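You operate a simulated robot arm through the tools that you are given. There is no shell and no other tool. Be economical: measure what you need, move in short steps, check, and stop when the job is done.

The job below is to be done with a simulated two-armed robot. You get a single attempt, and the scene is never put back.

JOB
Pick up the blue cone with one hand, pass it to the other hand and put it on the bottom board of the tall shelf. Set down upright: blue cone.

The check looks at the end state, three seconds after you hand in, the way a careful person would. Anything else that was tipped, shoved, dropped, spilled or broken makes it a failure.

ROBOT AND FRAMES
Two 7-joint arms with two-finger parallel grippers on one trunk, on a base that drives. Base frame: it is fixed to the floor where the robot stands at the start and does not move with it; the origin is under the middle of the robot, x ahead of it, y to its left, z up. Lengths are in cm, angles in degrees, forces in N, time in s.
The left shoulder is at the start at [5, 18.7, 98.5], the right one opposite. With the tool pointing down near the work surface each hand reaches from about 10 to 66 cm from the robot's upright axis, wherever it stands, measured 20 degrees to its own side. Places, roughly: blue cone (8x9x17 cm) [50, -10, 70]; bottom board of the tall shelf [50, 460, 40]. Payload 3.43 kg a hand.
The TCP of each hand is the grasp point between the finger pads, 3 cm short of the fingertips. In the tool frame z runs along the fingers and y along their closing line. The gripper opens to 9.4 cm. The fingers are 2.8 cm wide and 1 cm thick; the gripper's body (5 by 9.6 cm) begins 5.5 cm behind the TCP.
Orientation is that of the tool frame in the base frame, as a unit quaternion [w, x, y, z]. With the fingers straight down and closing along the base's y, the tool's x points along the base's -x, its y along +y and its z along -z.

CONTROLS
- The arms move only by the tool jog_arm. It takes "left_increments", "right_increments" or both (then of equal length, played together; a hand with none holds still); each is a list of rows, each an object of numbers (a shift or turn left out is 0, a gripper value left out holds the last): "x", "y", "z": the shift along the tool's x, y, z in units of 30 mm (1.0 is 30 mm); "ax", "ay", "az": the turn, a rotation vector about the tool's x, y, z in units of 5 degrees (1.0 is 5 degrees). In form: [{"x": .., "y": .., "z": .., "ax": .., "ay": .., "az": ..}, ...]. A call has 1 to 12 rows; each row shifts and turns the commanded pose from where the row before left it, along the tool's axes as they then stand. "left_grip" and "right_grip" are, for a hand that has rows, the gripper command, from -1 (shut) to 1 (fully open), values between in proportion, set as the call begins (left out, the last holds). A call with a number of a shift or a turn outside -1 to 1 is refused whole. A row lasts 0.2 s, in which the tool goes at most 5 cm and 8.6 degrees; a call with a longer step from one row to the next is refused whole, and so is a gripper value outside its range. Where a pose cannot be reached the arm comes as near as it can. A force on the tool above 40 N (or 10 N above the force at the start of the call, whichever is more), or a blocked arm, ends the call early, and 0.2 s more pass. The fingers move at their own pace (about 15.3 cm/s each) and stop on an object; they squeeze with about 44 N. The grip force told is the motor's: it shows also when the fingers shut on nothing. Time passes only in rows, and 0.2 s behind the last, so rows that do not move let the fingers close. It gives the time, the measured TCP pose, the force on the tool (base axes), the opening and the grip force at its end, in the units of the frame above (readings bear some noise), with the torque about the TCP (base axes, N m) and any sound that the robot's microphone picked up.
- Cameras (640 x 400 px; columns grow to the right, rows downward): "scene" is now at [14.76, -0.93, 114.04]; the picture's right is [-0.18, -0.98, 0.00], its down [-0.62, 0.11, -0.78] and it looks along [0.77, -0.14, -0.63] (base axes); focal length 285 px, centre (320, 200). "left" rides on the left gripper at [7.6, -1.4, -10.3] in its tool frame; the picture's right is [0.18, 0.98, 0.00], its down [-0.75, 0.14, -0.64] and it looks along [-0.63, 0.12, 0.77] (tool axes); focal length 243 px, centre (320, 200). "right" rides on the right gripper at [7.6, 1.4, -10.2] in its tool frame; the picture's right is [-0.18, 0.98, 0.00], its down [-0.75, -0.14, -0.64] and it looks along [-0.63, -0.12, 0.77] (tool axes); focal length 243 px, centre (320, 200). There is no depth. A picture from a camera that has moved, and an enlarged one, comes with that camera's place and axes in the base frame and with its lens. The place of the scene camera against the robot may be out by one fixed shift of up to 1.2 cm in any direction.
- grab_frame(camera): a new picture of that camera. It takes no simulated time.
- move_column(by): slides the trunk up (or, below 0, down) by that many cm; the arms and the scene camera ride with it, the base frame stays. It gives what a move gives, with no picture.
- drive_base(legs): drives the robot by 1 to 6 legs, each [ahead, left, turn to the left] in cm, cm and degrees, along the robot's own axes; the way and the turn of a leg run together, so that a leg with both is an arc; at most 150 cm and 180 degrees a leg. The arms and the cameras ride along, it lands a little off, and it stops where it bumps. It gives what a move gives.
- head_to(pan, tilt): turns the head with the scene camera to pan (to the left, within 80 degrees either way) and tilt (down, from -29 to 69), counted from straight ahead of the robot. It gives what a move gives.
- inspect(camera, box): a new picture of the part [left, top, right, bottom] of that camera's present view, enlarged. It takes no simulated time.
- job_done(): hands the job in; it is judged then, once.

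Go step by step. Nothing tells you exact positions but the pictures and the camera data: compare them with the known pose of the tool, close in by small moves and look again before you grip or let go. The budget is 120 turns and 92 pictures, counting those below and the enlarged ones. Unless the task says otherwise, let go and move clear before handing in, and close with one line.

The tools are called after ">>>" by a JSON object that holds its "name" and its "arguments". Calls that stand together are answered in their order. jog_arm: Moves the arms, as the interface text tells. Its arguments: {"type":"object","properties":{"left_increments":{"type":"array","items":{"type":"object","properties":{"x":{"type":"number"},"y":{"type":"number"},"z":{"type":"number"},"ax":{"type":"number"},"ay":{"type":"number"},"az":{"type":"number"}}}},"left_grip":{"type":"number"},"right_increments":{"type":"array","items":{"type":"object","properties":{"x":{"type":"number"},"y":{"type":"number"},"z":{"type":"number"},"ax":{"type":"number"},"ay":{"type":"number"},"az":{"type":"number"}}}},"right_grip":{"type":"number"}},"required":[]} The other tools are called the same way: move_column (by) slides the trunk up or down; drive_base (legs) drives the base; head_to (pan, tilt) turns the head that bears the scene camera; grab_frame (camera) takes a picture; inspect (camera, box) takes an enlarged picture of a part of a camera's view; job_done () hands the job in.

At the start:

```text
t: 0.0
left_eef_pos: [43.03, 10.16, 89.91]
left_tcp_rot: [0.0, -0.001, 1.0, 0.0]
left_contact_force: [0.1, 0.0, 0.6]
left_torque: [-0.02, -0.03, 0.01]
left_finger_gap: 9.39
left_finger_force: 0.1
right_eef_pos: [37.7, -26.34, 86.94]
right_tcp_rot: [0.0, 0.0, 1.0, 0.0]
right_contact_force: [-0.5, 0.5, 0.1]
right_torque: [-0.01, 0.03, -0.02]
right_finger_gap: 9.42
right_finger_force: 0.0
trunk travel left (down, up): [-20.0, 23.2]
robot x, y, heading: [-0.16, 0.36, 0.1]
head pan, tilt: [-10.1, 38.8]
```

scene: 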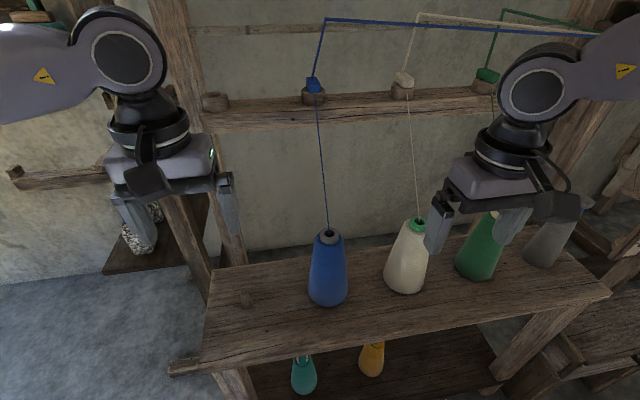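
right: 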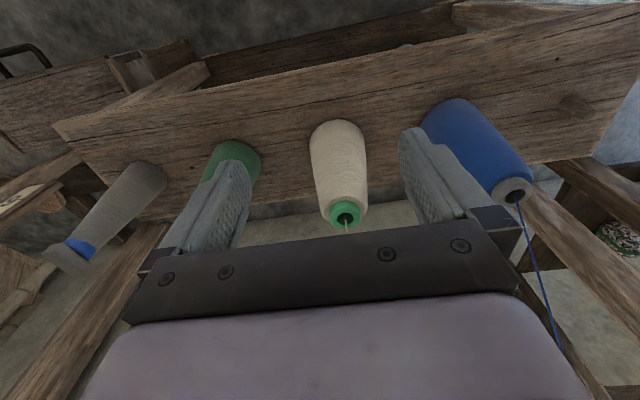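
left: 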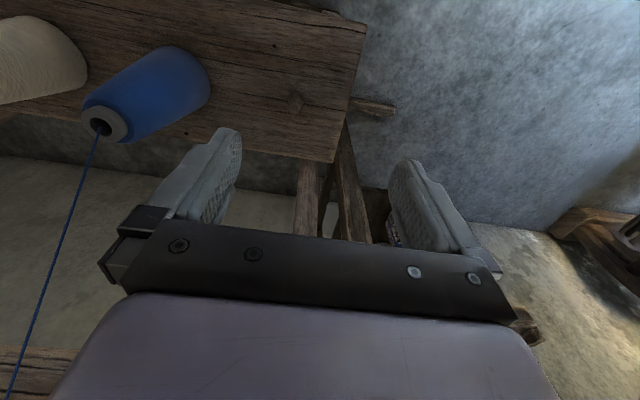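

The blue cone stands at about [49, -9], and a thread runs from it up to a tensioner on the beam. I'll look closer at the thread and the cone before moving.

>>> {"name": "inspect", "arguments": {"camera": "scene", "box": [240, 0, 440, 125]}}

>>> {"name": "inspect", "arguments": {"camera": "scene", "box": [240, 200, 440, 325]}}

```text
3.20 times, centred on (340, 62) of scene
camera zoom: at [14.76, -0.93, 114.04], right [-0.18, -0.98, 0.0], down [-0.62, 0.11, -0.78], along [0.77, -0.14, -0.63], focal length 912 px, centre (256, 640)
```

zoom: 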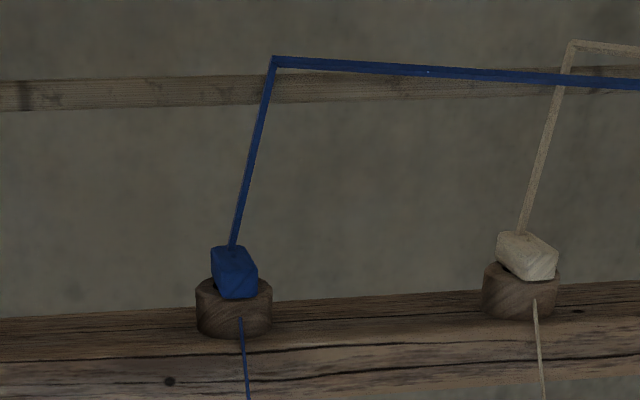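

```text
3.20 times, centred on (340, 262) of scene
camera zoom: at [14.76, -0.93, 114.04], right [-0.18, -0.98, 0.0], down [-0.62, 0.11, -0.78], along [0.77, -0.14, -0.63], focal length 912 px, centre (256, 0)
```

zoom: 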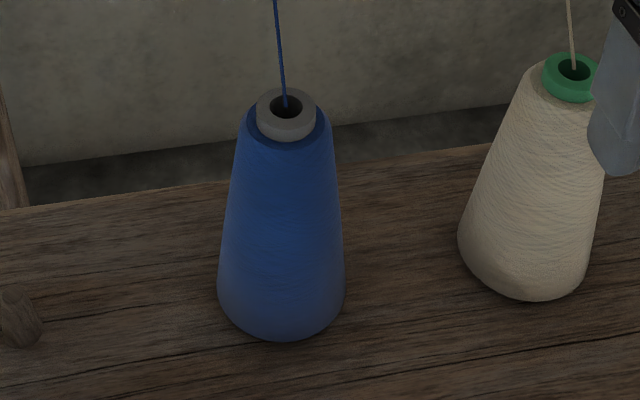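

The blue thread goes up through a weight on a peg and then off to the right. I'll find where it ends, and look left toward the shelf.

>>> {"name": "head_to", "arguments": {"pan": -55, "tilt": 15}}

>>> {"name": "grab_frame", "arguments": {"camera": "scene"}}

>>> {"name": "head_to", "arguments": {"pan": 75, "tilt": 15}}

>>> {"name": "grab_frame", "arguments": {"camera": "scene"}}

>>> {"name": "head_to", "arguments": {"pan": -10, "tilt": 5}}

>>> {"name": "grab_frame", "arguments": {"camera": "scene"}}

```text
t: 1.1
left_eef_pos: [43.04, 10.16, 89.93]
left_tcp_rot: [0.001, 0.0, 1.0, 0.001]
left_contact_force: [0.7, -0.3, -0.7]
left_torque: [0.03, 0.0, -0.03]
left_finger_gap: 9.39
left_finger_force: 0.1
right_eef_pos: [37.59, -26.43, 87.01]
right_tcp_rot: [0.0, 0.0, 1.0, 0.0]
right_contact_force: [-0.6, -0.2, 0.4]
right_torque: [0.03, 0.01, -0.01]
right_finger_gap: 9.46
right_finger_force: 0.0
trunk travel left (down, up): [-20.0, 23.2]
robot x, y, heading: [0.1, -0.15, -0.2]
head pan, tilt: [-55.0, 15.0]
```

```text
86 pictures are left
camera scene: at [11.67, -7.07, 117.81], right [-0.82, -0.57, 0.0], down [-0.15, 0.21, -0.97], along [0.55, -0.79, -0.26], focal length 285 px, centre (320, 200)
```

scene: 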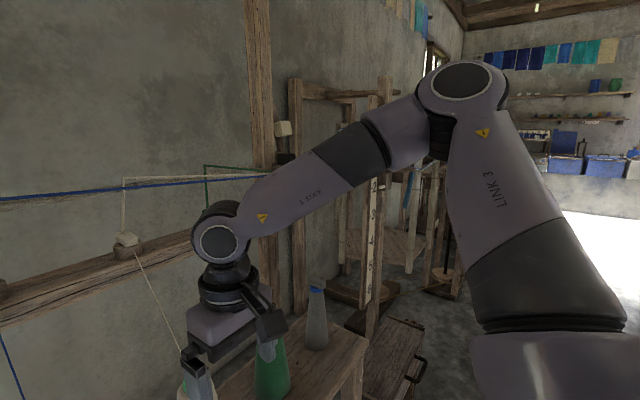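

```text
t: 3.2
left_eef_pos: [43.17, 10.15, 89.91]
left_tcp_rot: [0.0, -0.001, 1.0, 0.0]
left_contact_force: [-0.2, 0.3, -0.8]
left_torque: [-0.01, -0.01, 0.02]
left_finger_gap: 9.4
left_finger_force: 0.1
right_eef_pos: [37.66, -26.33, 86.94]
right_tcp_rot: [0.0, 0.0, 1.0, 0.0]
right_contact_force: [0.5, -0.2, 0.8]
right_torque: [0.03, 0.02, -0.01]
right_finger_gap: 9.38
right_finger_force: 0.1
trunk travel left (down, up): [-20.0, 23.2]
robot x, y, heading: [0.03, -0.04, 0.2]
head pan, tilt: [75.0, 15.0]
```

```text
85 pictures are left
camera scene: at [8.73, 9.6, 117.81], right [0.97, -0.26, 0.0], down [-0.07, -0.25, -0.97], along [0.25, 0.93, -0.26], focal length 285 px, centre (320, 200)
```

scene: 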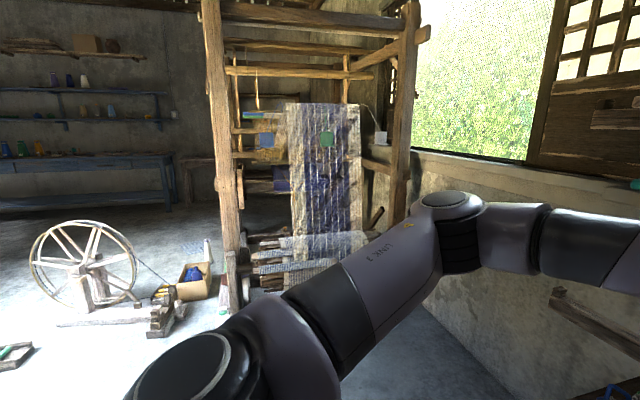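

```text
t: 4.8
left_eef_pos: [43.03, 10.07, 89.88]
left_tcp_rot: [0.0, 0.001, 1.0, 0.0]
left_contact_force: [0.0, -0.5, -0.7]
left_torque: [-0.01, 0.01, -0.01]
left_finger_gap: 9.38
left_finger_force: 0.1
right_eef_pos: [37.66, -26.39, 86.96]
right_tcp_rot: [0.0, 0.0, 1.0, 0.0]
right_contact_force: [0.0, -0.1, 0.0]
right_torque: [0.02, -0.02, 0.02]
right_finger_gap: 9.38
right_finger_force: 0.0
trunk travel left (down, up): [-20.0, 23.2]
robot x, y, heading: [-0.36, -0.1, 0.0]
head pan, tilt: [-10.0, 5.0]
```

```text
84 pictures are left
camera scene: at [15.36, -1.01, 119.43], right [-0.17, -0.98, 0.0], down [-0.09, 0.02, -1.0], along [0.98, -0.17, -0.09], focal length 285 px, centre (320, 200)
```

scene: 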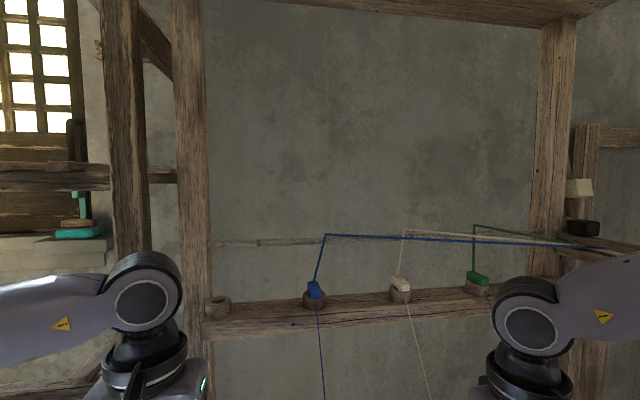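

The threads run off to a rack on the right, and the looms stand between here and the shelf. From the right hand camera the cone's axis is near x 47, y -9.7. I'll hover the right hand over it and move the left hand aside.

>>> {"name": "jog_arm", "arguments": {"right_increments": [{"x": -0.52, "y": 0.92, "z": 0}, {"x": -0.52, "y": 0.92}, {"x": -0.52, "y": 0.92}, {"x": -0.52, "y": 0.92}, {"x": -0.52, "y": 0.92}, {"x": -0.52, "y": 0.92}, {}], "left_increments": [{"y": 0.6}, {"y": 0.6}, {"y": 0.6}, {"y": 0.6}, {"y": 0.6}, {"y": 0.6}, {}], "right_grip": 1, "left_grip": 1}}

>>> {"name": "grab_frame", "arguments": {"camera": "right"}}

>>> {"name": "head_to", "arguments": {"pan": -10, "tilt": 39}}

>>> {"name": "grab_frame", "arguments": {"camera": "scene"}}

```text
t: 6.4
left_eef_pos: [43.11, 20.94, 89.96]
left_tcp_rot: [0.0, -0.001, 1.0, 0.0]
left_contact_force: [0.1, -0.6, -0.6]
left_torque: [0.02, 0.02, -0.02]
left_finger_gap: 9.41
left_finger_force: 0.1
right_eef_pos: [43.92, -15.18, 86.99]
right_tcp_rot: [0.0, 0.001, 1.0, 0.001]
right_contact_force: [-0.4, 0.0, 0.9]
right_torque: [-0.04, -0.03, -0.01]
right_finger_gap: 9.39
right_finger_force: 0.1
right hand out of reach, approached as far as the arm can: row 5, 6
trunk travel left (down, up): [-20.0, 23.2]
robot x, y, heading: [0.01, 0.38, -0.0]
head pan, tilt: [-10.0, 5.0]
```

```text
83 pictures are left
camera right: at [36.43, -13.93, 97.35], right [0.18, 0.98, 0.0], down [0.75, -0.14, 0.64], along [0.63, -0.12, -0.77], focal length 243 px, centre (320, 200)
```

right: 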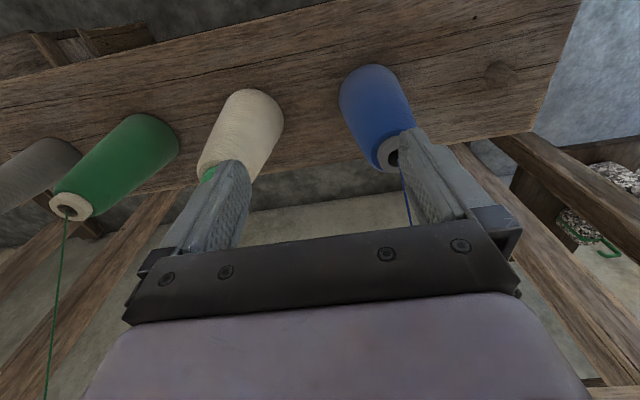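

```text
t: 7.4
left_eef_pos: [43.01, 21.01, 89.82]
left_tcp_rot: [-0.001, 0.0, 1.0, 0.0]
left_contact_force: [0.1, 0.8, 0.0]
left_torque: [-0.02, -0.03, 0.0]
left_finger_gap: 9.43
left_finger_force: 0.1
right_eef_pos: [43.96, -15.2, 86.97]
right_tcp_rot: [0.0, 0.0, 1.0, 0.0]
right_contact_force: [-0.7, 0.9, 0.2]
right_torque: [-0.02, -0.01, 0.0]
right_finger_gap: 9.39
right_finger_force: 0.1
trunk travel left (down, up): [-20.0, 23.2]
robot x, y, heading: [-0.37, 0.05, -0.0]
head pan, tilt: [-10.0, 39.0]
```

```text
82 pictures are left
camera scene: at [14.75, -0.91, 114.01], right [-0.17, -0.98, 0.0], down [-0.62, 0.11, -0.78], along [0.77, -0.14, -0.63], focal length 285 px, centre (320, 200)
```

scene: 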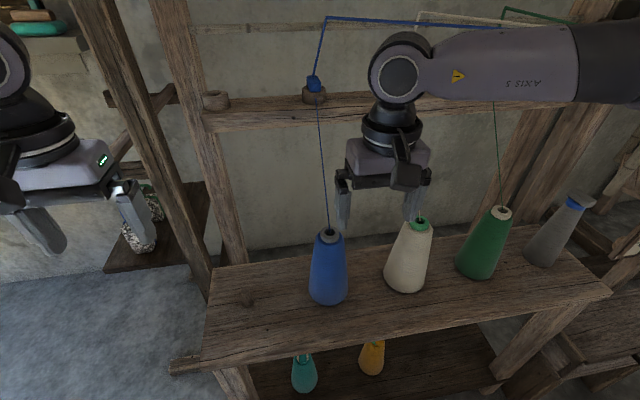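

That pose is at the edge of reach at this height, so I'll raise the trunk and then bring the hand over the cone at (47.3, -10).

>>> {"name": "move_column", "arguments": {"by": 10}}

>>> {"name": "jog_arm", "arguments": {"right_increments": [{"x": -0.28, "y": 0.43}, {"x": -0.28, "y": 0.43}, {"x": -0.28, "y": 0.43}, {"x": -0.28, "y": 0.43}, {"z": 0.9}, {"z": 0.9}, {"z": 0.9}, {"z": 0.7}, {}]}}

>>> {"name": "grab_frame", "arguments": {"camera": "right"}}

```text
t: 8.8
left_eef_pos: [43.17, 21.09, 99.82]
left_tcp_rot: [0.001, 0.0, 1.0, 0.001]
left_contact_force: [-0.1, -1.6, -0.3]
left_torque: [-0.01, 0.02, 0.03]
left_finger_gap: 9.41
left_finger_force: 0.0
right_eef_pos: [43.83, -15.19, 97.03]
right_tcp_rot: [0.0, 0.0, 1.0, 0.001]
right_contact_force: [-0.2, 0.5, 0.1]
right_torque: [-0.01, -0.01, 0.0]
right_finger_gap: 9.37
right_finger_force: 0.1
trunk travel left (down, up): [-30.0, 13.2]
robot x, y, heading: [-0.29, 0.15, -0.1]
head pan, tilt: [-10.0, 39.0]
```

```text
t: 10.8
left_eef_pos: [43.14, 20.92, 99.83]
left_tcp_rot: [0.001, 0.0, 1.0, -0.001]
left_contact_force: [0.1, 0.0, 0.5]
left_torque: [-0.02, -0.02, 0.0]
left_finger_gap: 9.42
left_finger_force: 0.1
right_eef_pos: [42.53, -17.17, 87.36]
right_tcp_rot: [0.001, 0.001, 1.0, 0.001]
right_contact_force: [0.2, 0.6, 0.4]
right_torque: [-0.01, 0.01, 0.0]
right_finger_gap: 9.41
right_finger_force: 0.0
right hand out of reach, approached as far as the arm can: row 1, 2, 3, 4, 6, 7, 8
trunk travel left (down, up): [-30.0, 13.2]
robot x, y, heading: [-0.1, -0.06, -0.1]
head pan, tilt: [-10.0, 39.0]
```

```text
81 pictures are left
camera right: at [35.11, -15.89, 97.69], right [0.18, 0.98, 0.0], down [0.75, -0.14, 0.64], along [0.63, -0.12, -0.77], focal length 243 px, centre (320, 200)
```

right: 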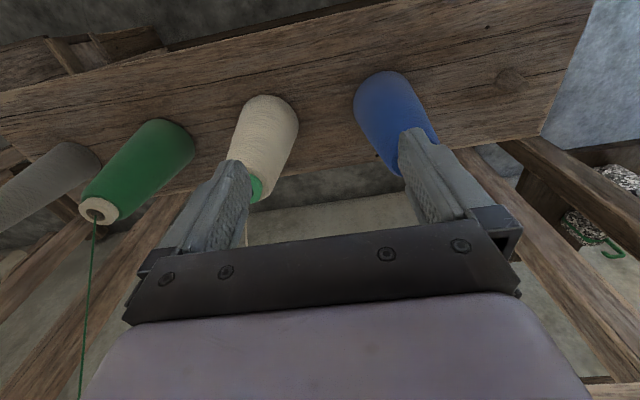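

Higher is worse. I'll lower the trunk back, draw the left hand in, and drive left so that the cone lies further to the right arm's own side.

>>> {"name": "jog_arm", "arguments": {"left_increments": [{"x": 1}, {"x": 1}, {"x": 1}, {"x": 1}, {"x": 1}, {}], "right_increments": [{"z": -0.8}, {"z": -0.8}, {"z": -0.8}, {"z": -0.8}, {"x": 0.5}, {}]}}

>>> {"name": "move_column", "arguments": {"by": -10}}

>>> {"name": "drive_base", "arguments": {"legs": [[0, 13, 0]]}}

>>> {"name": "grab_frame", "arguments": {"camera": "right"}}

>>> {"name": "grab_frame", "arguments": {"camera": "scene"}}

```text
t: 12.2
left_eef_pos: [28.11, 20.83, 99.71]
left_tcp_rot: [0.0, 0.001, 1.0, 0.0]
left_contact_force: [1.0, -0.7, 0.9]
left_torque: [0.0, -0.01, 0.01]
left_finger_gap: 9.4
left_finger_force: 0.0
right_eef_pos: [41.16, -17.33, 97.06]
right_tcp_rot: [0.0, 0.0, 1.0, 0.0]
right_contact_force: [0.7, -0.3, -0.2]
right_torque: [-0.02, 0.02, 0.04]
right_finger_gap: 9.4
right_finger_force: 0.0
trunk travel left (down, up): [-30.0, 13.2]
robot x, y, heading: [0.36, -0.27, -0.1]
head pan, tilt: [-10.0, 39.0]
```

```text
t: 13.5
left_eef_pos: [28.22, 20.85, 89.74]
left_tcp_rot: [-0.001, 0.0, 1.0, 0.001]
left_contact_force: [-0.7, -0.1, 0.1]
left_torque: [0.03, 0.01, 0.01]
left_finger_gap: 9.4
left_finger_force: 0.0
right_eef_pos: [41.12, -17.33, 87.11]
right_tcp_rot: [0.0, 0.0, 1.0, 0.0]
right_contact_force: [0.3, 0.3, 0.3]
right_torque: [0.01, -0.01, -0.04]
right_finger_gap: 9.39
right_finger_force: 0.1
trunk travel left (down, up): [-20.0, 23.2]
robot x, y, heading: [-0.12, -0.09, 0.1]
head pan, tilt: [-10.0, 39.0]
```

```text
t: 14.8
left_eef_pos: [28.38, 33.74, 89.66]
left_tcp_rot: [0.0, -0.001, 1.0, 0.001]
left_contact_force: [-0.2, 0.1, -0.5]
left_torque: [-0.02, 0.04, 0.03]
left_finger_gap: 9.39
left_finger_force: 0.0
right_eef_pos: [41.18, -4.31, 87.02]
right_tcp_rot: [0.0, -0.001, 1.0, 0.002]
right_contact_force: [0.2, 0.4, 0.0]
right_torque: [-0.05, 0.01, 0.0]
right_finger_gap: 9.38
right_finger_force: 0.1
trunk travel left (down, up): [-20.0, 23.2]
robot x, y, heading: [0.22, 13.21, -0.4]
head pan, tilt: [-10.0, 39.0]
```

```text
80 pictures are left
camera right: at [33.62, -2.98, 97.37], right [0.18, 0.98, 0.0], down [0.75, -0.14, 0.64], along [0.63, -0.12, -0.77], focal length 243 px, centre (320, 200)
```

right: 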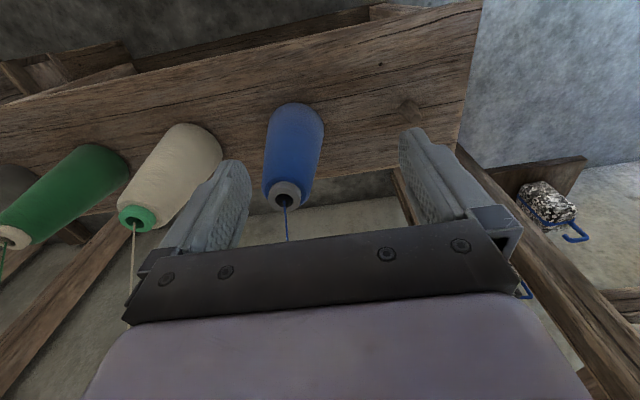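

```text
79 pictures are left
camera scene: at [14.75, 12.1, 114.01], right [-0.17, -0.98, 0.0], down [-0.62, 0.11, -0.78], along [0.77, -0.14, -0.63], focal length 285 px, centre (320, 200)
```

scene: 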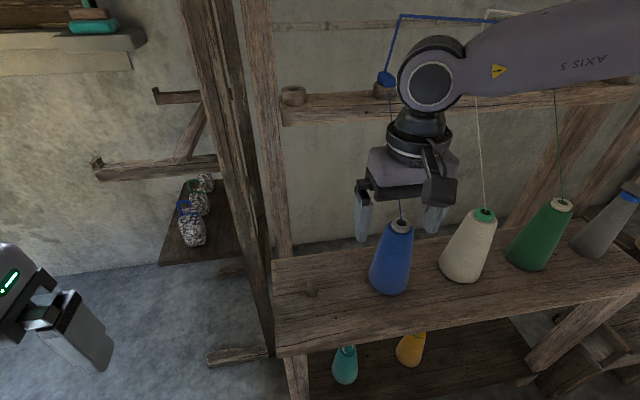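

The cone's axis comes out at about (47.2, -9.3). I'll bring the hand over it at the same height and check.

>>> {"name": "jog_arm", "arguments": {"right_increments": [{"x": -0.5, "y": -0.42}, {"x": -0.5, "y": -0.42}, {"x": -0.5, "y": -0.42}, {"x": -0.5, "y": -0.42}, {}, {}]}}

>>> {"name": "grab_frame", "arguments": {"camera": "right"}}

>>> {"name": "inspect", "arguments": {"camera": "scene", "box": [300, 100, 500, 300]}}

```text
t: 16.2
left_eef_pos: [28.24, 33.9, 89.63]
left_tcp_rot: [0.0, 0.0, 1.0, 0.0]
left_contact_force: [0.7, 0.2, 0.7]
left_torque: [0.01, -0.02, 0.03]
left_finger_gap: 9.41
left_finger_force: 0.0
right_eef_pos: [47.14, -9.53, 86.93]
right_tcp_rot: [0.001, 0.0, 1.0, 0.001]
right_contact_force: [0.0, 0.7, -0.5]
right_torque: [0.0, 0.0, 0.01]
right_finger_gap: 9.42
right_finger_force: 0.1
trunk travel left (down, up): [-20.0, 23.2]
robot x, y, heading: [0.05, 13.16, -0.0]
head pan, tilt: [-10.0, 39.0]
```

```text
78 pictures are left
camera right: at [39.6, -8.12, 97.29], right [0.18, 0.98, 0.0], down [0.75, -0.14, 0.64], along [0.63, -0.12, -0.77], focal length 243 px, centre (320, 200)
```

right: 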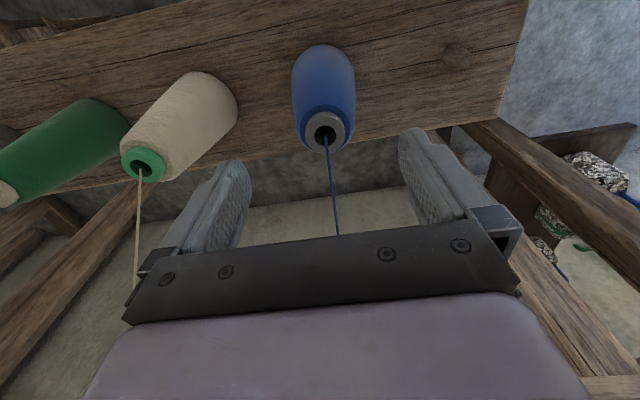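

```text
2.00 times, centred on (400, 200) of scene
camera zoom: at [14.75, 12.09, 114.01], right [-0.17, -0.98, 0.0], down [-0.62, 0.11, -0.78], along [0.77, -0.14, -0.63], focal length 570 px, centre (160, 200)
```

zoom: 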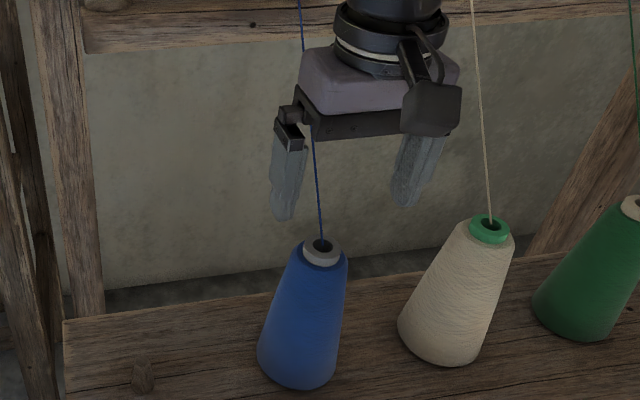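

The hand is well aligned, with the axis near (47.6, -9.3). I'll descend to TCP z ≈ 75.5 and check before closing.

>>> {"name": "jog_arm", "arguments": {"right_increments": [{"x": -0.15, "y": 0.07}, {"z": 0.9}, {"z": 0.9}, {"z": 0.9}, {"z": 0.6}, {"z": 0.5}, {}]}}

>>> {"name": "grab_frame", "arguments": {"camera": "right"}}

>>> {"name": "inspect", "arguments": {"camera": "scene", "box": [300, 100, 500, 300]}}

```text
t: 17.8
left_eef_pos: [28.22, 33.77, 89.76]
left_tcp_rot: [0.0, 0.0, 1.0, -0.001]
left_contact_force: [-0.4, 0.2, 0.2]
left_torque: [0.01, 0.01, -0.02]
left_finger_gap: 9.4
left_finger_force: 0.0
right_eef_pos: [47.64, -9.07, 75.6]
right_tcp_rot: [0.001, -0.001, 1.0, 0.002]
right_contact_force: [-0.1, 0.0, 0.5]
right_torque: [-0.02, -0.02, 0.01]
right_finger_gap: 9.42
right_finger_force: 0.2
trunk travel left (down, up): [-20.0, 23.2]
robot x, y, heading: [0.08, 12.89, 0.1]
head pan, tilt: [-10.0, 39.0]
```

```text
76 pictures are left
camera right: at [40.06, -7.8, 85.94], right [0.18, 0.98, 0.0], down [0.75, -0.14, 0.64], along [0.63, -0.12, -0.77], focal length 243 px, centre (320, 200)
```

right: 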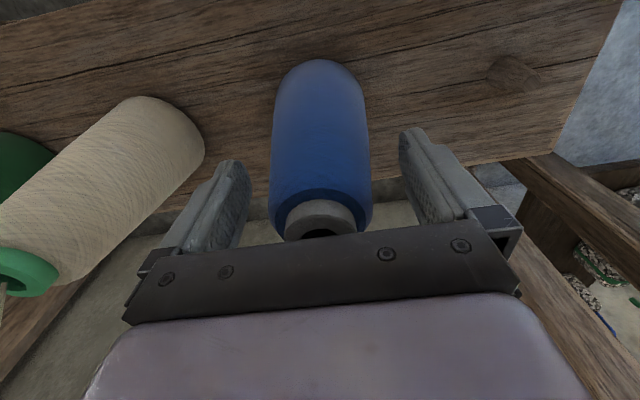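

```text
2.00 times, centred on (400, 200) of scene
camera zoom: at [14.75, 12.08, 114.0], right [-0.17, -0.98, 0.0], down [-0.62, 0.11, -0.78], along [0.77, -0.14, -0.63], focal length 570 px, centre (160, 200)
```

zoom: 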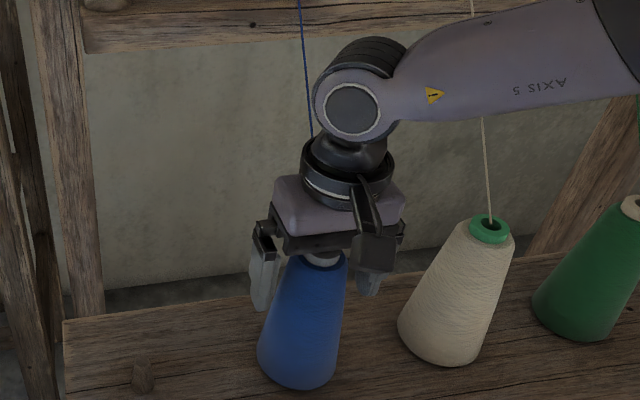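

The cone is centred between the fingers. I'll close, then lift slightly.

>>> {"name": "jog_arm", "arguments": {"right_increments": [{}, {}, {}, {}], "right_grip": -1}}

>>> {"name": "jog_arm", "arguments": {"right_increments": [{"z": -0.3}, {"z": -0.4}, {}]}}

>>> {"name": "inspect", "arguments": {"camera": "scene", "box": [300, 100, 500, 300]}}

```text
t: 18.8
left_eef_pos: [28.28, 33.85, 89.7]
left_tcp_rot: [-0.001, 0.0, 1.0, 0.0]
left_contact_force: [-0.5, -0.9, -1.1]
left_torque: [0.02, -0.01, 0.01]
left_finger_gap: 9.37
left_finger_force: 0.0
right_eef_pos: [47.56, -9.16, 75.62]
right_tcp_rot: [0.001, -0.001, 1.0, 0.001]
right_contact_force: [0.2, -0.5, 0.2]
right_torque: [-0.08, -0.11, -0.05]
right_finger_gap: 5.71
right_finger_force: 44.3
trunk travel left (down, up): [-20.0, 23.2]
robot x, y, heading: [-0.11, 13.04, -0.3]
head pan, tilt: [-10.0, 39.0]
```

```text
t: 19.6
left_eef_pos: [28.28, 33.87, 89.81]
left_tcp_rot: [0.0, 0.0, 1.0, 0.0]
left_contact_force: [0.5, -0.5, -0.1]
left_torque: [0.0, -0.03, 0.01]
left_finger_gap: 9.43
left_finger_force: 0.1
right_eef_pos: [47.54, -8.92, 77.85]
right_tcp_rot: [0.0, 0.0, 1.0, 0.0]
right_contact_force: [0.6, 0.2, -3.4]
right_torque: [0.01, 0.02, 0.0]
right_finger_gap: 5.7
right_finger_force: 43.8
trunk travel left (down, up): [-20.0, 23.2]
robot x, y, heading: [-0.21, 13.24, -0.2]
head pan, tilt: [-10.0, 39.0]
```

```text
2.00 times, centred on (400, 200) of scene
camera zoom: at [14.77, 12.08, 114.0], right [-0.17, -0.98, 0.0], down [-0.62, 0.11, -0.78], along [0.77, -0.14, -0.63], focal length 570 px, centre (160, 200)
```

zoom: 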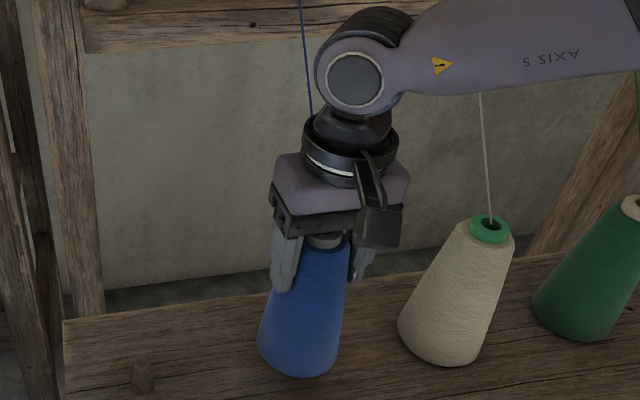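

The cone is lifted and weighs about 0.35 kg. I'll raise it and pull it back clear of the table.

>>> {"name": "jog_arm", "arguments": {"right_increments": [{"z": -0.9}, {"z": -0.9, "x": 0.3}, {"z": -0.9, "x": 0.6}, {"z": -0.4, "x": 0.9}, {"x": 0.9}, {"x": 0.9}, {"x": 0.8}, {}]}}

>>> {"name": "grab_frame", "arguments": {"camera": "scene"}}

>>> {"name": "head_to", "arguments": {"pan": 80, "tilt": 10}}

>>> {"name": "grab_frame", "arguments": {"camera": "scene"}}

```text
t: 21.4
left_eef_pos: [28.21, 33.9, 89.69]
left_tcp_rot: [-0.001, 0.0, 1.0, 0.0]
left_contact_force: [0.4, 0.2, 0.3]
left_torque: [-0.02, 0.02, -0.02]
left_finger_gap: 9.38
left_finger_force: 0.2
right_eef_pos: [34.35, -9.07, 87.07]
right_tcp_rot: [0.002, 0.001, 1.0, 0.001]
right_contact_force: [0.0, 0.2, -2.9]
right_torque: [0.03, 0.01, -0.01]
right_finger_gap: 5.69
right_finger_force: 43.8
trunk travel left (down, up): [-20.0, 23.2]
robot x, y, heading: [0.16, 13.01, -0.0]
head pan, tilt: [-10.0, 39.0]
```

```text
73 pictures are left
camera scene: at [14.76, 12.08, 114.0], right [-0.17, -0.98, 0.0], down [-0.62, 0.11, -0.78], along [0.77, -0.14, -0.63], focal length 285 px, centre (320, 200)
```

scene: 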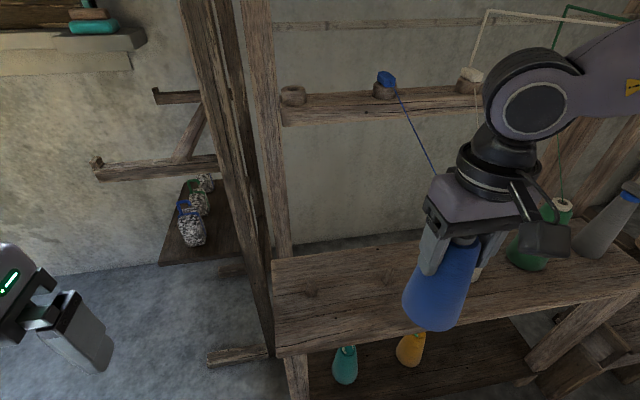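

```text
t: 23.0
left_eef_pos: [28.2, 33.81, 89.74]
left_tcp_rot: [0.0, 0.001, 1.0, 0.0]
left_contact_force: [-0.2, 0.3, 0.4]
left_torque: [-0.03, -0.02, 0.01]
left_finger_gap: 9.43
left_finger_force: 0.0
right_eef_pos: [34.32, -9.06, 87.02]
right_tcp_rot: [0.0, 0.0, 1.0, 0.001]
right_contact_force: [-0.6, 0.0, -3.8]
right_torque: [-0.02, -0.01, -0.02]
right_finger_gap: 5.7
right_finger_force: 44.0
trunk travel left (down, up): [-20.0, 23.2]
robot x, y, heading: [-0.02, 13.07, -0.2]
head pan, tilt: [80.0, 10.0]
```

```text
72 pictures are left
camera scene: at [7.95, 22.72, 118.62], right [0.98, -0.17, 0.0], down [-0.03, -0.17, -0.98], along [0.17, 0.97, -0.17], focal length 285 px, centre (320, 200)
```

scene: 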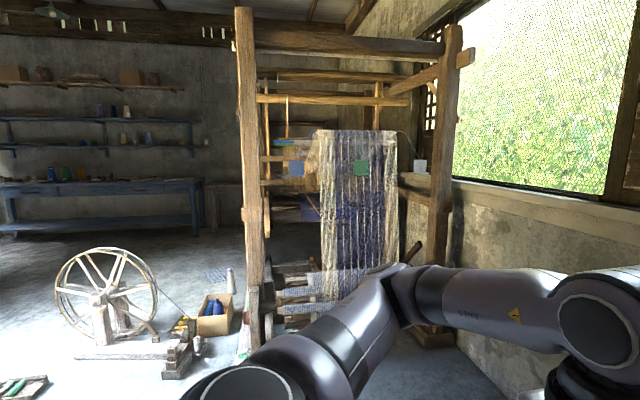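

The shelf seems to be hidden behind the loom on the left. First I'll check the thread, because the blue overhead run seems to have changed.

>>> {"name": "head_to", "arguments": {"pan": -20, "tilt": 15}}

>>> {"name": "grab_frame", "arguments": {"camera": "scene"}}

```text
t: 24.8
left_eef_pos: [28.27, 33.86, 89.72]
left_tcp_rot: [0.0, 0.001, 1.0, 0.0]
left_contact_force: [-0.4, 0.3, 0.1]
left_torque: [-0.03, 0.0, -0.01]
left_finger_gap: 9.41
left_finger_force: 0.1
right_eef_pos: [34.26, -9.06, 87.07]
right_tcp_rot: [0.0, -0.001, 1.0, 0.002]
right_contact_force: [0.2, -1.1, -2.6]
right_torque: [0.03, -0.01, -0.02]
right_finger_gap: 5.7
right_finger_force: 43.5
trunk travel left (down, up): [-20.0, 23.2]
robot x, y, heading: [0.15, 13.1, 0.1]
head pan, tilt: [-20.0, 15.0]
```

```text
71 pictures are left
camera scene: at [15.11, 10.37, 117.81], right [-0.34, -0.94, 0.0], down [-0.24, 0.09, -0.97], along [0.91, -0.33, -0.26], focal length 285 px, centre (320, 200)
```

scene: 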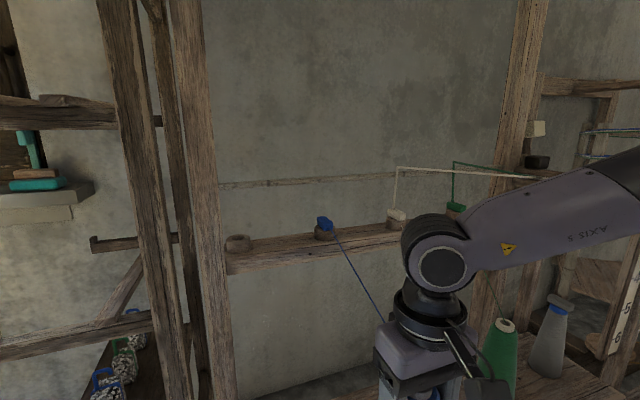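

>>> {"name": "inspect", "arguments": {"camera": "scene", "box": [280, 150, 480, 275]}}

>>> {"name": "inspect", "arguments": {"camera": "scene", "box": [460, 90, 640, 203]}}

```text
3.20 times, centred on (380, 212) of scene
camera zoom: at [15.11, 10.37, 117.81], right [-0.34, -0.94, 0.0], down [-0.24, 0.09, -0.97], along [0.91, -0.33, -0.26], focal length 912 px, centre (128, 160)
```

zoom: 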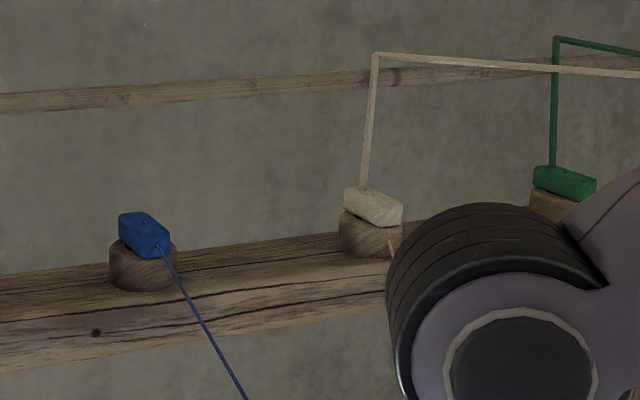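

```text
3.54 times, centred on (550, 146) of scene
camera zoom: at [15.11, 10.37, 117.81], right [-0.34, -0.94, 0.0], down [-0.24, 0.09, -0.97], along [0.91, -0.33, -0.26], focal length 1008 px, centre (-494, 389)
```

zoom: 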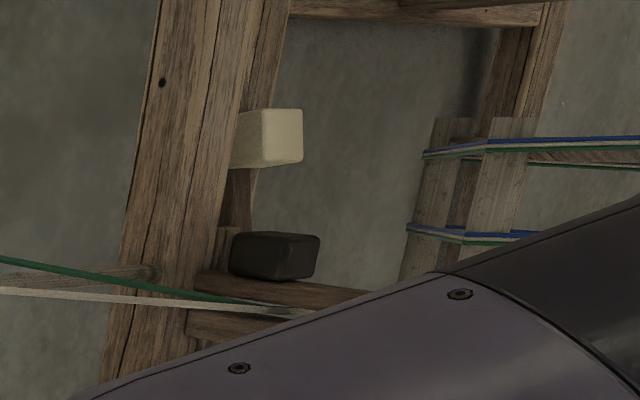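

The overhead run has gone slack or parted, and a piece still runs from the blue clip to the cone. I'll back off a little and watch both the force and the clip.

>>> {"name": "drive_base", "arguments": {"legs": [[-12, 0, 0]]}}

>>> {"name": "grab_frame", "arguments": {"camera": "scene"}}

```text
t: 26.0
left_eef_pos: [16.0, 33.95, 89.71]
left_tcp_rot: [0.0, 0.001, 1.0, 0.0]
left_contact_force: [0.2, -0.6, -0.4]
left_torque: [-0.02, 0.0, 0.02]
left_finger_gap: 9.39
left_finger_force: 0.2
right_eef_pos: [22.11, -9.11, 87.15]
right_tcp_rot: [0.0, 0.0, 1.0, 0.001]
right_contact_force: [-0.8, -0.7, -3.3]
right_torque: [-0.02, 0.01, -0.02]
right_finger_gap: 5.69
right_finger_force: 44.2
trunk travel left (down, up): [-20.0, 23.2]
robot x, y, heading: [-12.17, 13.28, -0.2]
head pan, tilt: [-20.0, 15.0]
```

```text
68 pictures are left
camera scene: at [2.82, 10.38, 117.81], right [-0.34, -0.94, 0.0], down [-0.24, 0.09, -0.97], along [0.91, -0.33, -0.26], focal length 285 px, centre (320, 200)
```

scene: 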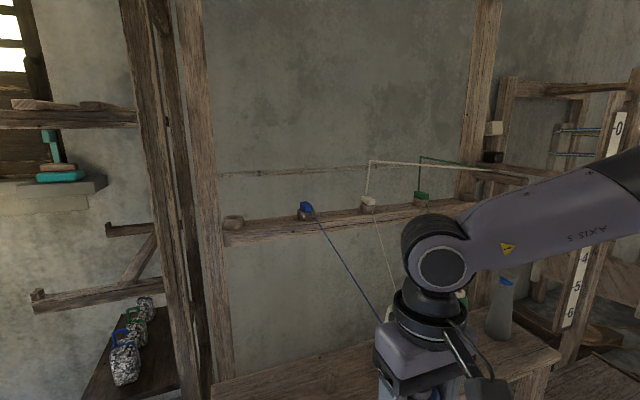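

No pull on the hand and the clip hasn't moved. I'll turn left on the spot to see the route, which also pans the camera over what's behind.

>>> {"name": "drive_base", "arguments": {"legs": [[-6, 0, 0], [0, 0, 90]]}}

>>> {"name": "head_to", "arguments": {"pan": 50, "tilt": 25}}

>>> {"name": "grab_frame", "arguments": {"camera": "scene"}}

>>> {"name": "head_to", "arguments": {"pan": -15, "tilt": 20}}

>>> {"name": "grab_frame", "arguments": {"camera": "scene"}}

>>> {"name": "head_to", "arguments": {"pan": -80, "tilt": 20}}

>>> {"name": "grab_frame", "arguments": {"camera": "scene"}}

```text
t: 30.8
left_eef_pos: [-39.35, 41.2, 89.65]
left_tcp_rot: [0.0, 0.709, -0.705, -0.001]
left_contact_force: [-0.3, 0.4, -0.9]
left_torque: [-0.02, 0.04, 0.0]
left_finger_gap: 9.4
left_finger_force: 0.0
right_eef_pos: [3.53, 47.34, 86.98]
right_tcp_rot: [0.001, 0.709, -0.705, -0.001]
right_contact_force: [0.5, -0.5, -2.6]
right_torque: [-0.03, 0.0, 0.01]
right_finger_gap: 5.71
right_finger_force: 44.2
trunk travel left (down, up): [-20.0, 23.2]
robot x, y, heading: [-18.31, 13.32, 90.2]
head pan, tilt: [-20.0, 15.0]
```

```text
t: 32.2
left_eef_pos: [-39.29, 41.1, 89.8]
left_tcp_rot: [0.0, 0.709, -0.705, 0.0]
left_contact_force: [0.0, 0.4, 0.8]
left_torque: [-0.01, 0.01, -0.04]
left_finger_gap: 9.4
left_finger_force: 0.1
right_eef_pos: [3.49, 47.35, 87.07]
right_tcp_rot: [0.001, 0.709, -0.705, -0.001]
right_contact_force: [1.0, -0.4, -2.3]
right_torque: [-0.01, -0.01, 0.0]
right_finger_gap: 5.69
right_finger_force: 44.6
trunk travel left (down, up): [-20.0, 23.2]
robot x, y, heading: [-17.89, 12.95, 90.4]
head pan, tilt: [50.0, 25.0]
```

```text
67 pictures are left
camera scene: at [-24.98, 25.33, 116.19], right [0.64, 0.77, 0.0], down [0.32, -0.27, -0.91], along [-0.7, 0.58, -0.42], focal length 285 px, centre (320, 200)
```

scene: 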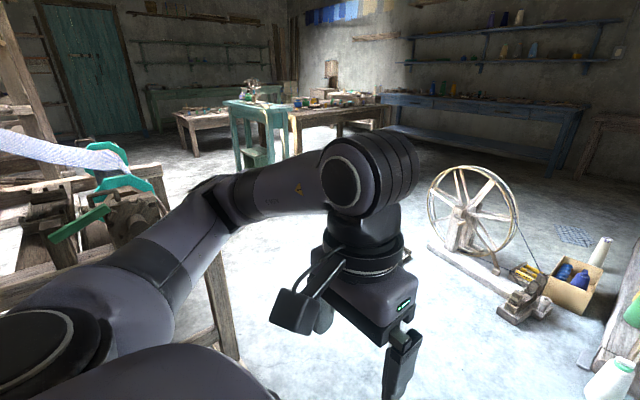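

```text
t: 33.6
left_eef_pos: [-39.33, 41.13, 89.76]
left_tcp_rot: [0.0, 0.709, -0.705, 0.0]
left_contact_force: [-0.5, 0.5, -0.2]
left_torque: [0.03, -0.02, 0.02]
left_finger_gap: 9.37
left_finger_force: 0.0
right_eef_pos: [3.56, 47.51, 87.06]
right_tcp_rot: [0.0, 0.709, -0.705, -0.001]
right_contact_force: [0.6, 0.0, -3.5]
right_torque: [0.0, 0.01, -0.01]
right_finger_gap: 5.71
right_finger_force: 44.3
trunk travel left (down, up): [-20.0, 23.2]
robot x, y, heading: [-18.33, 12.95, 90.1]
head pan, tilt: [-15.0, 20.0]
```

```text
66 pictures are left
camera scene: at [-15.54, 28.45, 116.99], right [0.97, -0.25, 0.0], down [-0.09, -0.33, -0.94], along [0.24, 0.91, -0.34], focal length 285 px, centre (320, 200)
```

scene: 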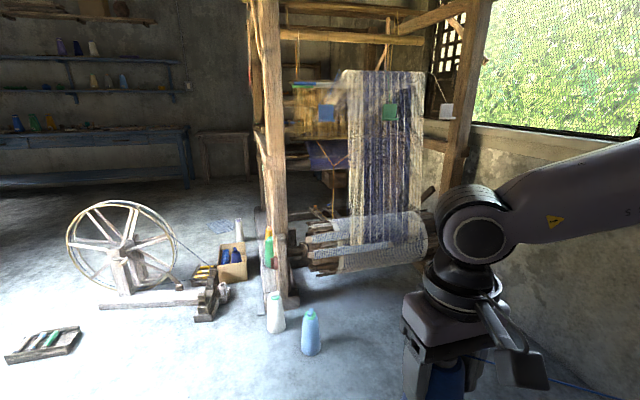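

```text
t: 35.0
left_eef_pos: [-39.46, 41.18, 89.75]
left_tcp_rot: [0.0, 0.709, -0.706, 0.001]
left_contact_force: [-0.7, 0.3, 0.3]
left_torque: [-0.02, 0.02, -0.02]
left_finger_gap: 9.39
left_finger_force: 0.0
right_eef_pos: [3.62, 47.48, 87.1]
right_tcp_rot: [0.001, 0.709, -0.705, 0.0]
right_contact_force: [0.1, 0.7, -2.7]
right_torque: [-0.02, 0.0, 0.01]
right_finger_gap: 5.68
right_finger_force: 44.4
trunk travel left (down, up): [-20.0, 23.2]
robot x, y, heading: [-18.35, 13.03, 90.4]
head pan, tilt: [-80.0, 20.0]
```

```text
65 pictures are left
camera scene: at [-8.73, 21.11, 116.99], right [0.18, -0.98, 0.0], down [-0.34, -0.06, -0.94], along [0.92, 0.17, -0.34], focal length 285 px, centre (320, 200)
```

scene: 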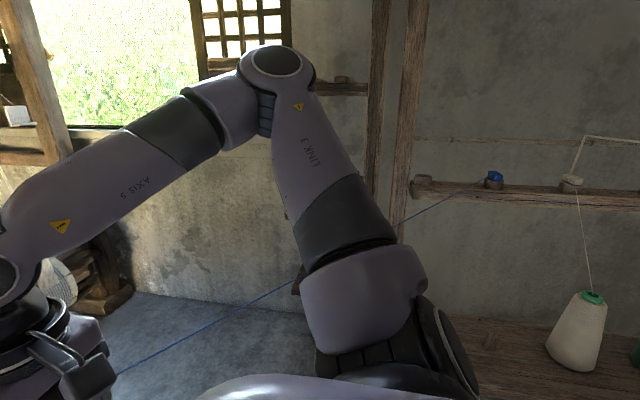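

No load from the thread. The spinning wheel, box and floor cones block the direct way, so I'll go round them to the left. I'll move to about (-38, 90) and turn to look down that corridor.

>>> {"name": "drive_base", "arguments": {"legs": [[70, 25, 0], [0, 0, 60]]}}

>>> {"name": "head_to", "arguments": {"pan": 0, "tilt": 25}}

>>> {"name": "grab_frame", "arguments": {"camera": "scene"}}

>>> {"name": "head_to", "arguments": {"pan": -55, "tilt": 20}}

>>> {"name": "grab_frame", "arguments": {"camera": "scene"}}

```text
t: 41.6
left_eef_pos: [-78.64, 79.21, 89.54]
left_tcp_rot: [-0.001, 0.967, -0.256, 0.0]
left_contact_force: [0.2, 0.3, 0.5]
left_torque: [0.03, -0.03, 0.0]
left_finger_gap: 9.42
left_finger_force: 0.0
right_eef_pos: [-62.61, 119.64, 86.96]
right_tcp_rot: [0.001, 0.967, -0.256, 0.0]
right_contact_force: [-0.2, 0.2, -3.1]
right_torque: [0.01, -0.01, 0.02]
right_finger_gap: 5.7
right_finger_force: 44.3
trunk travel left (down, up): [-20.0, 23.2]
robot x, y, heading: [-43.54, 83.39, 150.4]
head pan, tilt: [-80.0, 20.0]
```

```text
t: 43.2
left_eef_pos: [-78.54, 79.32, 89.78]
left_tcp_rot: [0.0, 0.966, -0.257, -0.001]
left_contact_force: [0.1, 0.0, 0.0]
left_torque: [0.02, -0.01, 0.01]
left_finger_gap: 9.41
left_finger_force: 0.0
right_eef_pos: [-62.6, 119.62, 87.05]
right_tcp_rot: [0.001, 0.967, -0.256, 0.0]
right_contact_force: [0.5, 0.1, -2.8]
right_torque: [0.01, -0.03, 0.03]
right_finger_gap: 5.67
right_finger_force: 44.1
trunk travel left (down, up): [-20.0, 23.2]
robot x, y, heading: [-44.04, 83.42, 150.2]
head pan, tilt: [0.0, 25.0]
```

```text
64 pictures are left
camera scene: at [-56.32, 91.53, 116.19], right [0.5, 0.87, 0.0], down [0.37, -0.21, -0.91], along [-0.79, 0.45, -0.42], focal length 285 px, centre (320, 200)
```

scene: 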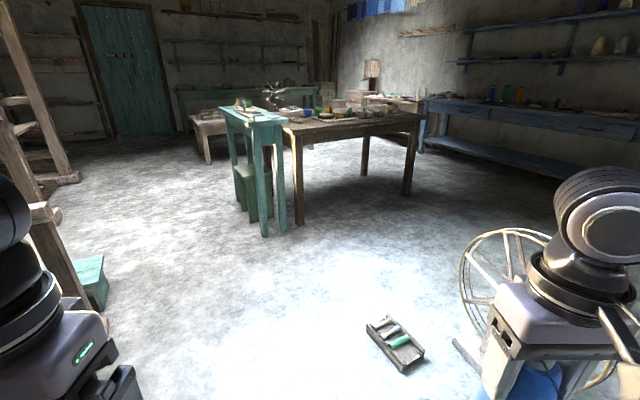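

```text
t: 44.4
left_eef_pos: [-78.68, 79.29, 89.69]
left_tcp_rot: [0.0, 0.967, -0.256, 0.0]
left_contact_force: [0.0, -0.7, -0.9]
left_torque: [0.02, 0.01, 0.03]
left_finger_gap: 9.39
left_finger_force: 0.1
right_eef_pos: [-62.58, 119.62, 87.04]
right_tcp_rot: [0.002, 0.967, -0.256, 0.0]
right_contact_force: [0.0, 0.0, -2.2]
right_torque: [-0.06, -0.01, -0.01]
right_finger_gap: 5.69
right_finger_force: 43.9
trunk travel left (down, up): [-20.0, 23.2]
robot x, y, heading: [-43.85, 83.59, 150.2]
head pan, tilt: [-55.0, 20.0]
```

```text
63 pictures are left
camera scene: at [-49.19, 96.23, 116.99], right [1.0, 0.09, 0.0], down [0.03, -0.34, -0.94], along [-0.09, 0.94, -0.34], focal length 285 px, centre (320, 200)
```

scene: 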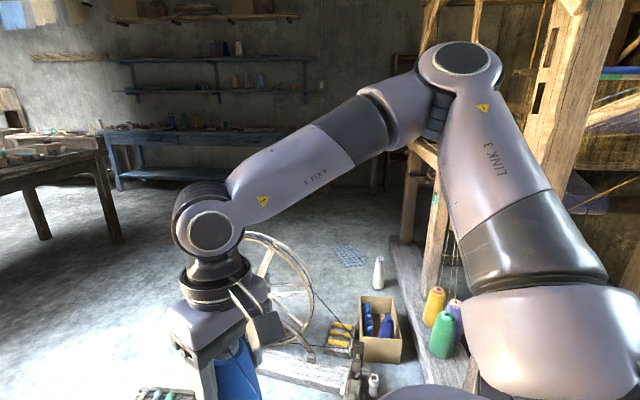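

The corridor on the left, between the tables (x ≈ -240) and the wheel and tray (x ≥ -133), is clear. I'll drive to about (-188, 110), face +y, and look ahead.

>>> {"name": "drive_base", "arguments": {"legs": [[138, 49, 0], [0, 0, -60]]}}

>>> {"name": "head_to", "arguments": {"pan": 0, "tilt": 22}}

>>> {"name": "grab_frame", "arguments": {"camera": "scene"}}

```text
t: 54.3
left_eef_pos: [-208.02, 136.13, 89.7]
left_tcp_rot: [0.0, 0.711, -0.704, 0.0]
left_contact_force: [-0.5, -0.1, 0.2]
left_torque: [0.0, 0.0, 0.01]
left_finger_gap: 9.38
left_finger_force: 0.0
right_eef_pos: [-165.21, 142.72, 87.07]
right_tcp_rot: [0.001, 0.711, -0.704, -0.001]
right_contact_force: [-0.3, -0.2, -2.7]
right_torque: [0.0, -0.02, -0.02]
right_finger_gap: 5.67
right_finger_force: 44.2
trunk travel left (down, up): [-20.0, 23.2]
robot x, y, heading: [-187.23, 108.56, 90.4]
head pan, tilt: [-55.0, 20.0]
```

```text
t: 55.5
left_eef_pos: [-207.95, 136.15, 89.57]
left_tcp_rot: [0.0, 0.711, -0.704, 0.0]
left_contact_force: [0.4, -0.1, 0.0]
left_torque: [0.01, 0.02, 0.0]
left_finger_gap: 9.42
left_finger_force: 0.1
right_eef_pos: [-165.36, 142.65, 87.07]
right_tcp_rot: [0.001, 0.711, -0.703, -0.001]
right_contact_force: [-0.1, -0.2, -3.2]
right_torque: [0.0, -0.01, 0.04]
right_finger_gap: 5.62
right_finger_force: 43.8
trunk travel left (down, up): [-20.0, 23.2]
robot x, y, heading: [-186.6, 108.29, 90.4]
head pan, tilt: [0.0, 22.0]
```

```text
62 pictures are left
camera scene: at [-186.63, 123.84, 116.67], right [1.0, 0.01, 0.0], down [0.0, -0.37, -0.93], along [-0.01, 0.93, -0.37], focal length 285 px, centre (320, 200)
```

scene: 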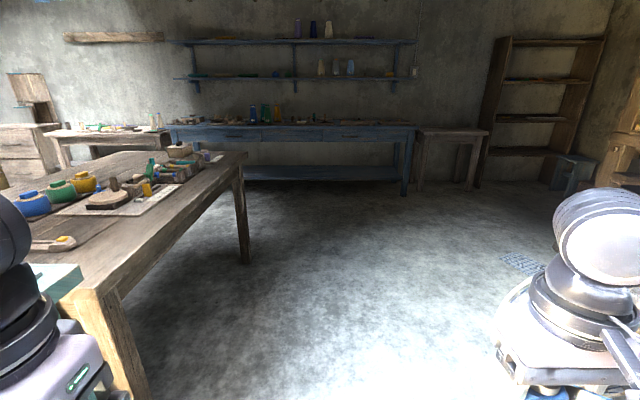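

The tall shelf stands at the far right by the back wall, with roughly 40 cm between boards, so the placing will need a horizontal reach. The corridor is clear, so I'll drive on to y ≈ 370 and turn right.

>>> {"name": "drive_base", "arguments": {"legs": [[130, 0, 0], [130, 0, 0], [0, 0, -90]]}}

>>> {"name": "head_to", "arguments": {"pan": 10, "tilt": 22}}

>>> {"name": "grab_frame", "arguments": {"camera": "scene"}}

```text
t: 72.1
left_eef_pos: [-160.17, 391.07, 89.73]
left_tcp_rot: [0.001, -0.005, 1.0, 0.0]
left_contact_force: [0.9, -0.3, -0.3]
left_torque: [0.02, -0.02, 0.0]
left_finger_gap: 9.37
left_finger_force: 0.1
right_eef_pos: [-153.57, 348.33, 87.07]
right_tcp_rot: [-0.001, -0.006, 1.0, 0.001]
right_contact_force: [0.2, -0.1, -2.5]
right_torque: [-0.03, 0.02, -0.01]
right_finger_gap: 5.67
right_finger_force: 44.3
trunk travel left (down, up): [-20.0, 23.2]
robot x, y, heading: [-188.52, 369.82, 0.6]
head pan, tilt: [0.0, 22.0]
```

```text
t: 72.8
left_eef_pos: [-160.11, 391.09, 89.7]
left_tcp_rot: [0.0, -0.004, 1.0, 0.0]
left_contact_force: [0.3, 1.1, -0.3]
left_torque: [0.0, -0.01, 0.04]
left_finger_gap: 9.39
left_finger_force: 0.1
right_eef_pos: [-153.61, 348.25, 87.05]
right_tcp_rot: [0.0, -0.005, 1.0, 0.001]
right_contact_force: [-0.1, 0.3, -1.9]
right_torque: [0.04, 0.05, 0.0]
right_finger_gap: 5.67
right_finger_force: 43.9
trunk travel left (down, up): [-20.0, 23.2]
robot x, y, heading: [-188.17, 370.3, 0.7]
head pan, tilt: [10.0, 22.0]
```

```text
61 pictures are left
camera scene: at [-172.75, 372.26, 116.67], right [0.18, -0.98, 0.0], down [-0.37, -0.07, -0.93], along [0.91, 0.17, -0.37], focal length 285 px, centre (320, 200)
```

scene: 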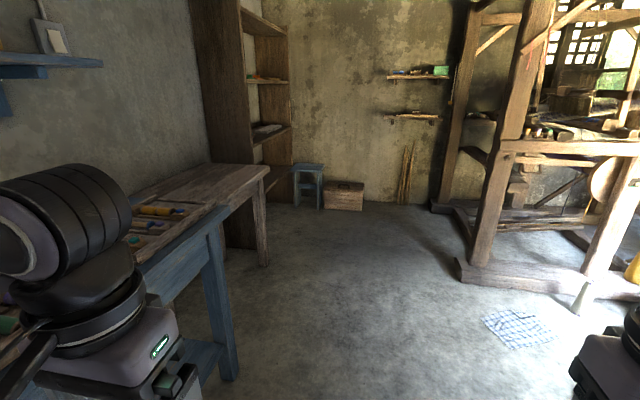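

The way to the shelf is clear between the tables (y ≥ 425) and the loom (y ≤ 308). I'll drive to x ≈ 42 and turn to face the shelf.

>>> {"name": "drive_base", "arguments": {"legs": [[120, -3, -0.7], [110, 0, 0], [0, 0, 90]]}}

>>> {"name": "head_to", "arguments": {"pan": 0, "tilt": 35}}

>>> {"name": "grab_frame", "arguments": {"camera": "scene"}}

```text
t: 88.0
left_eef_pos: [21.92, 394.84, 89.82]
left_tcp_rot: [0.0, 0.711, -0.703, 0.001]
left_contact_force: [-0.6, 0.3, 0.0]
left_torque: [-0.05, -0.01, 0.02]
left_finger_gap: 9.41
left_finger_force: 0.0
right_eef_pos: [64.71, 401.33, 86.99]
right_tcp_rot: [0.001, 0.711, -0.703, -0.001]
right_contact_force: [0.3, -0.4, -3.1]
right_torque: [-0.04, -0.01, 0.01]
right_finger_gap: 5.63
right_finger_force: 44.2
trunk travel left (down, up): [-20.0, 23.2]
robot x, y, heading: [43.11, 366.84, 90.7]
head pan, tilt: [10.0, 22.0]
```

```text
t: 88.8
left_eef_pos: [21.97, 394.9, 89.73]
left_tcp_rot: [0.001, 0.711, -0.703, -0.001]
left_contact_force: [0.5, -0.7, 0.2]
left_torque: [0.02, -0.02, 0.0]
left_finger_gap: 9.37
left_finger_force: 0.1
right_eef_pos: [64.73, 401.22, 87.03]
right_tcp_rot: [0.0, 0.711, -0.703, 0.0]
right_contact_force: [0.5, -0.2, -2.7]
right_torque: [-0.03, 0.03, -0.01]
right_finger_gap: 5.64
right_finger_force: 43.9
trunk travel left (down, up): [-20.0, 23.2]
robot x, y, heading: [43.12, 366.68, 90.7]
head pan, tilt: [0.0, 35.0]
```

```text
60 pictures are left
camera scene: at [43.36, 382.04, 114.61], right [1.0, 0.01, 0.0], down [0.01, -0.57, -0.82], along [-0.01, 0.82, -0.57], focal length 285 px, centre (320, 200)
```

scene: 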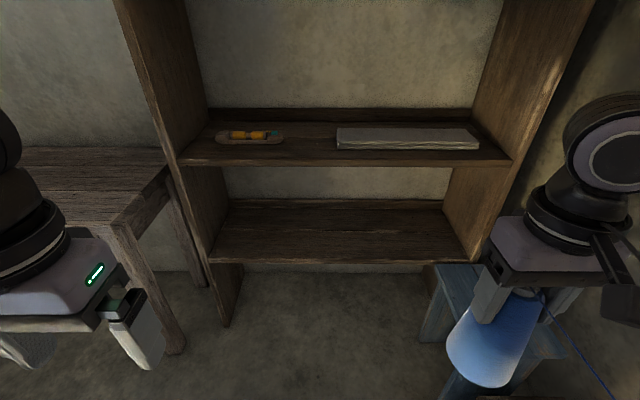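

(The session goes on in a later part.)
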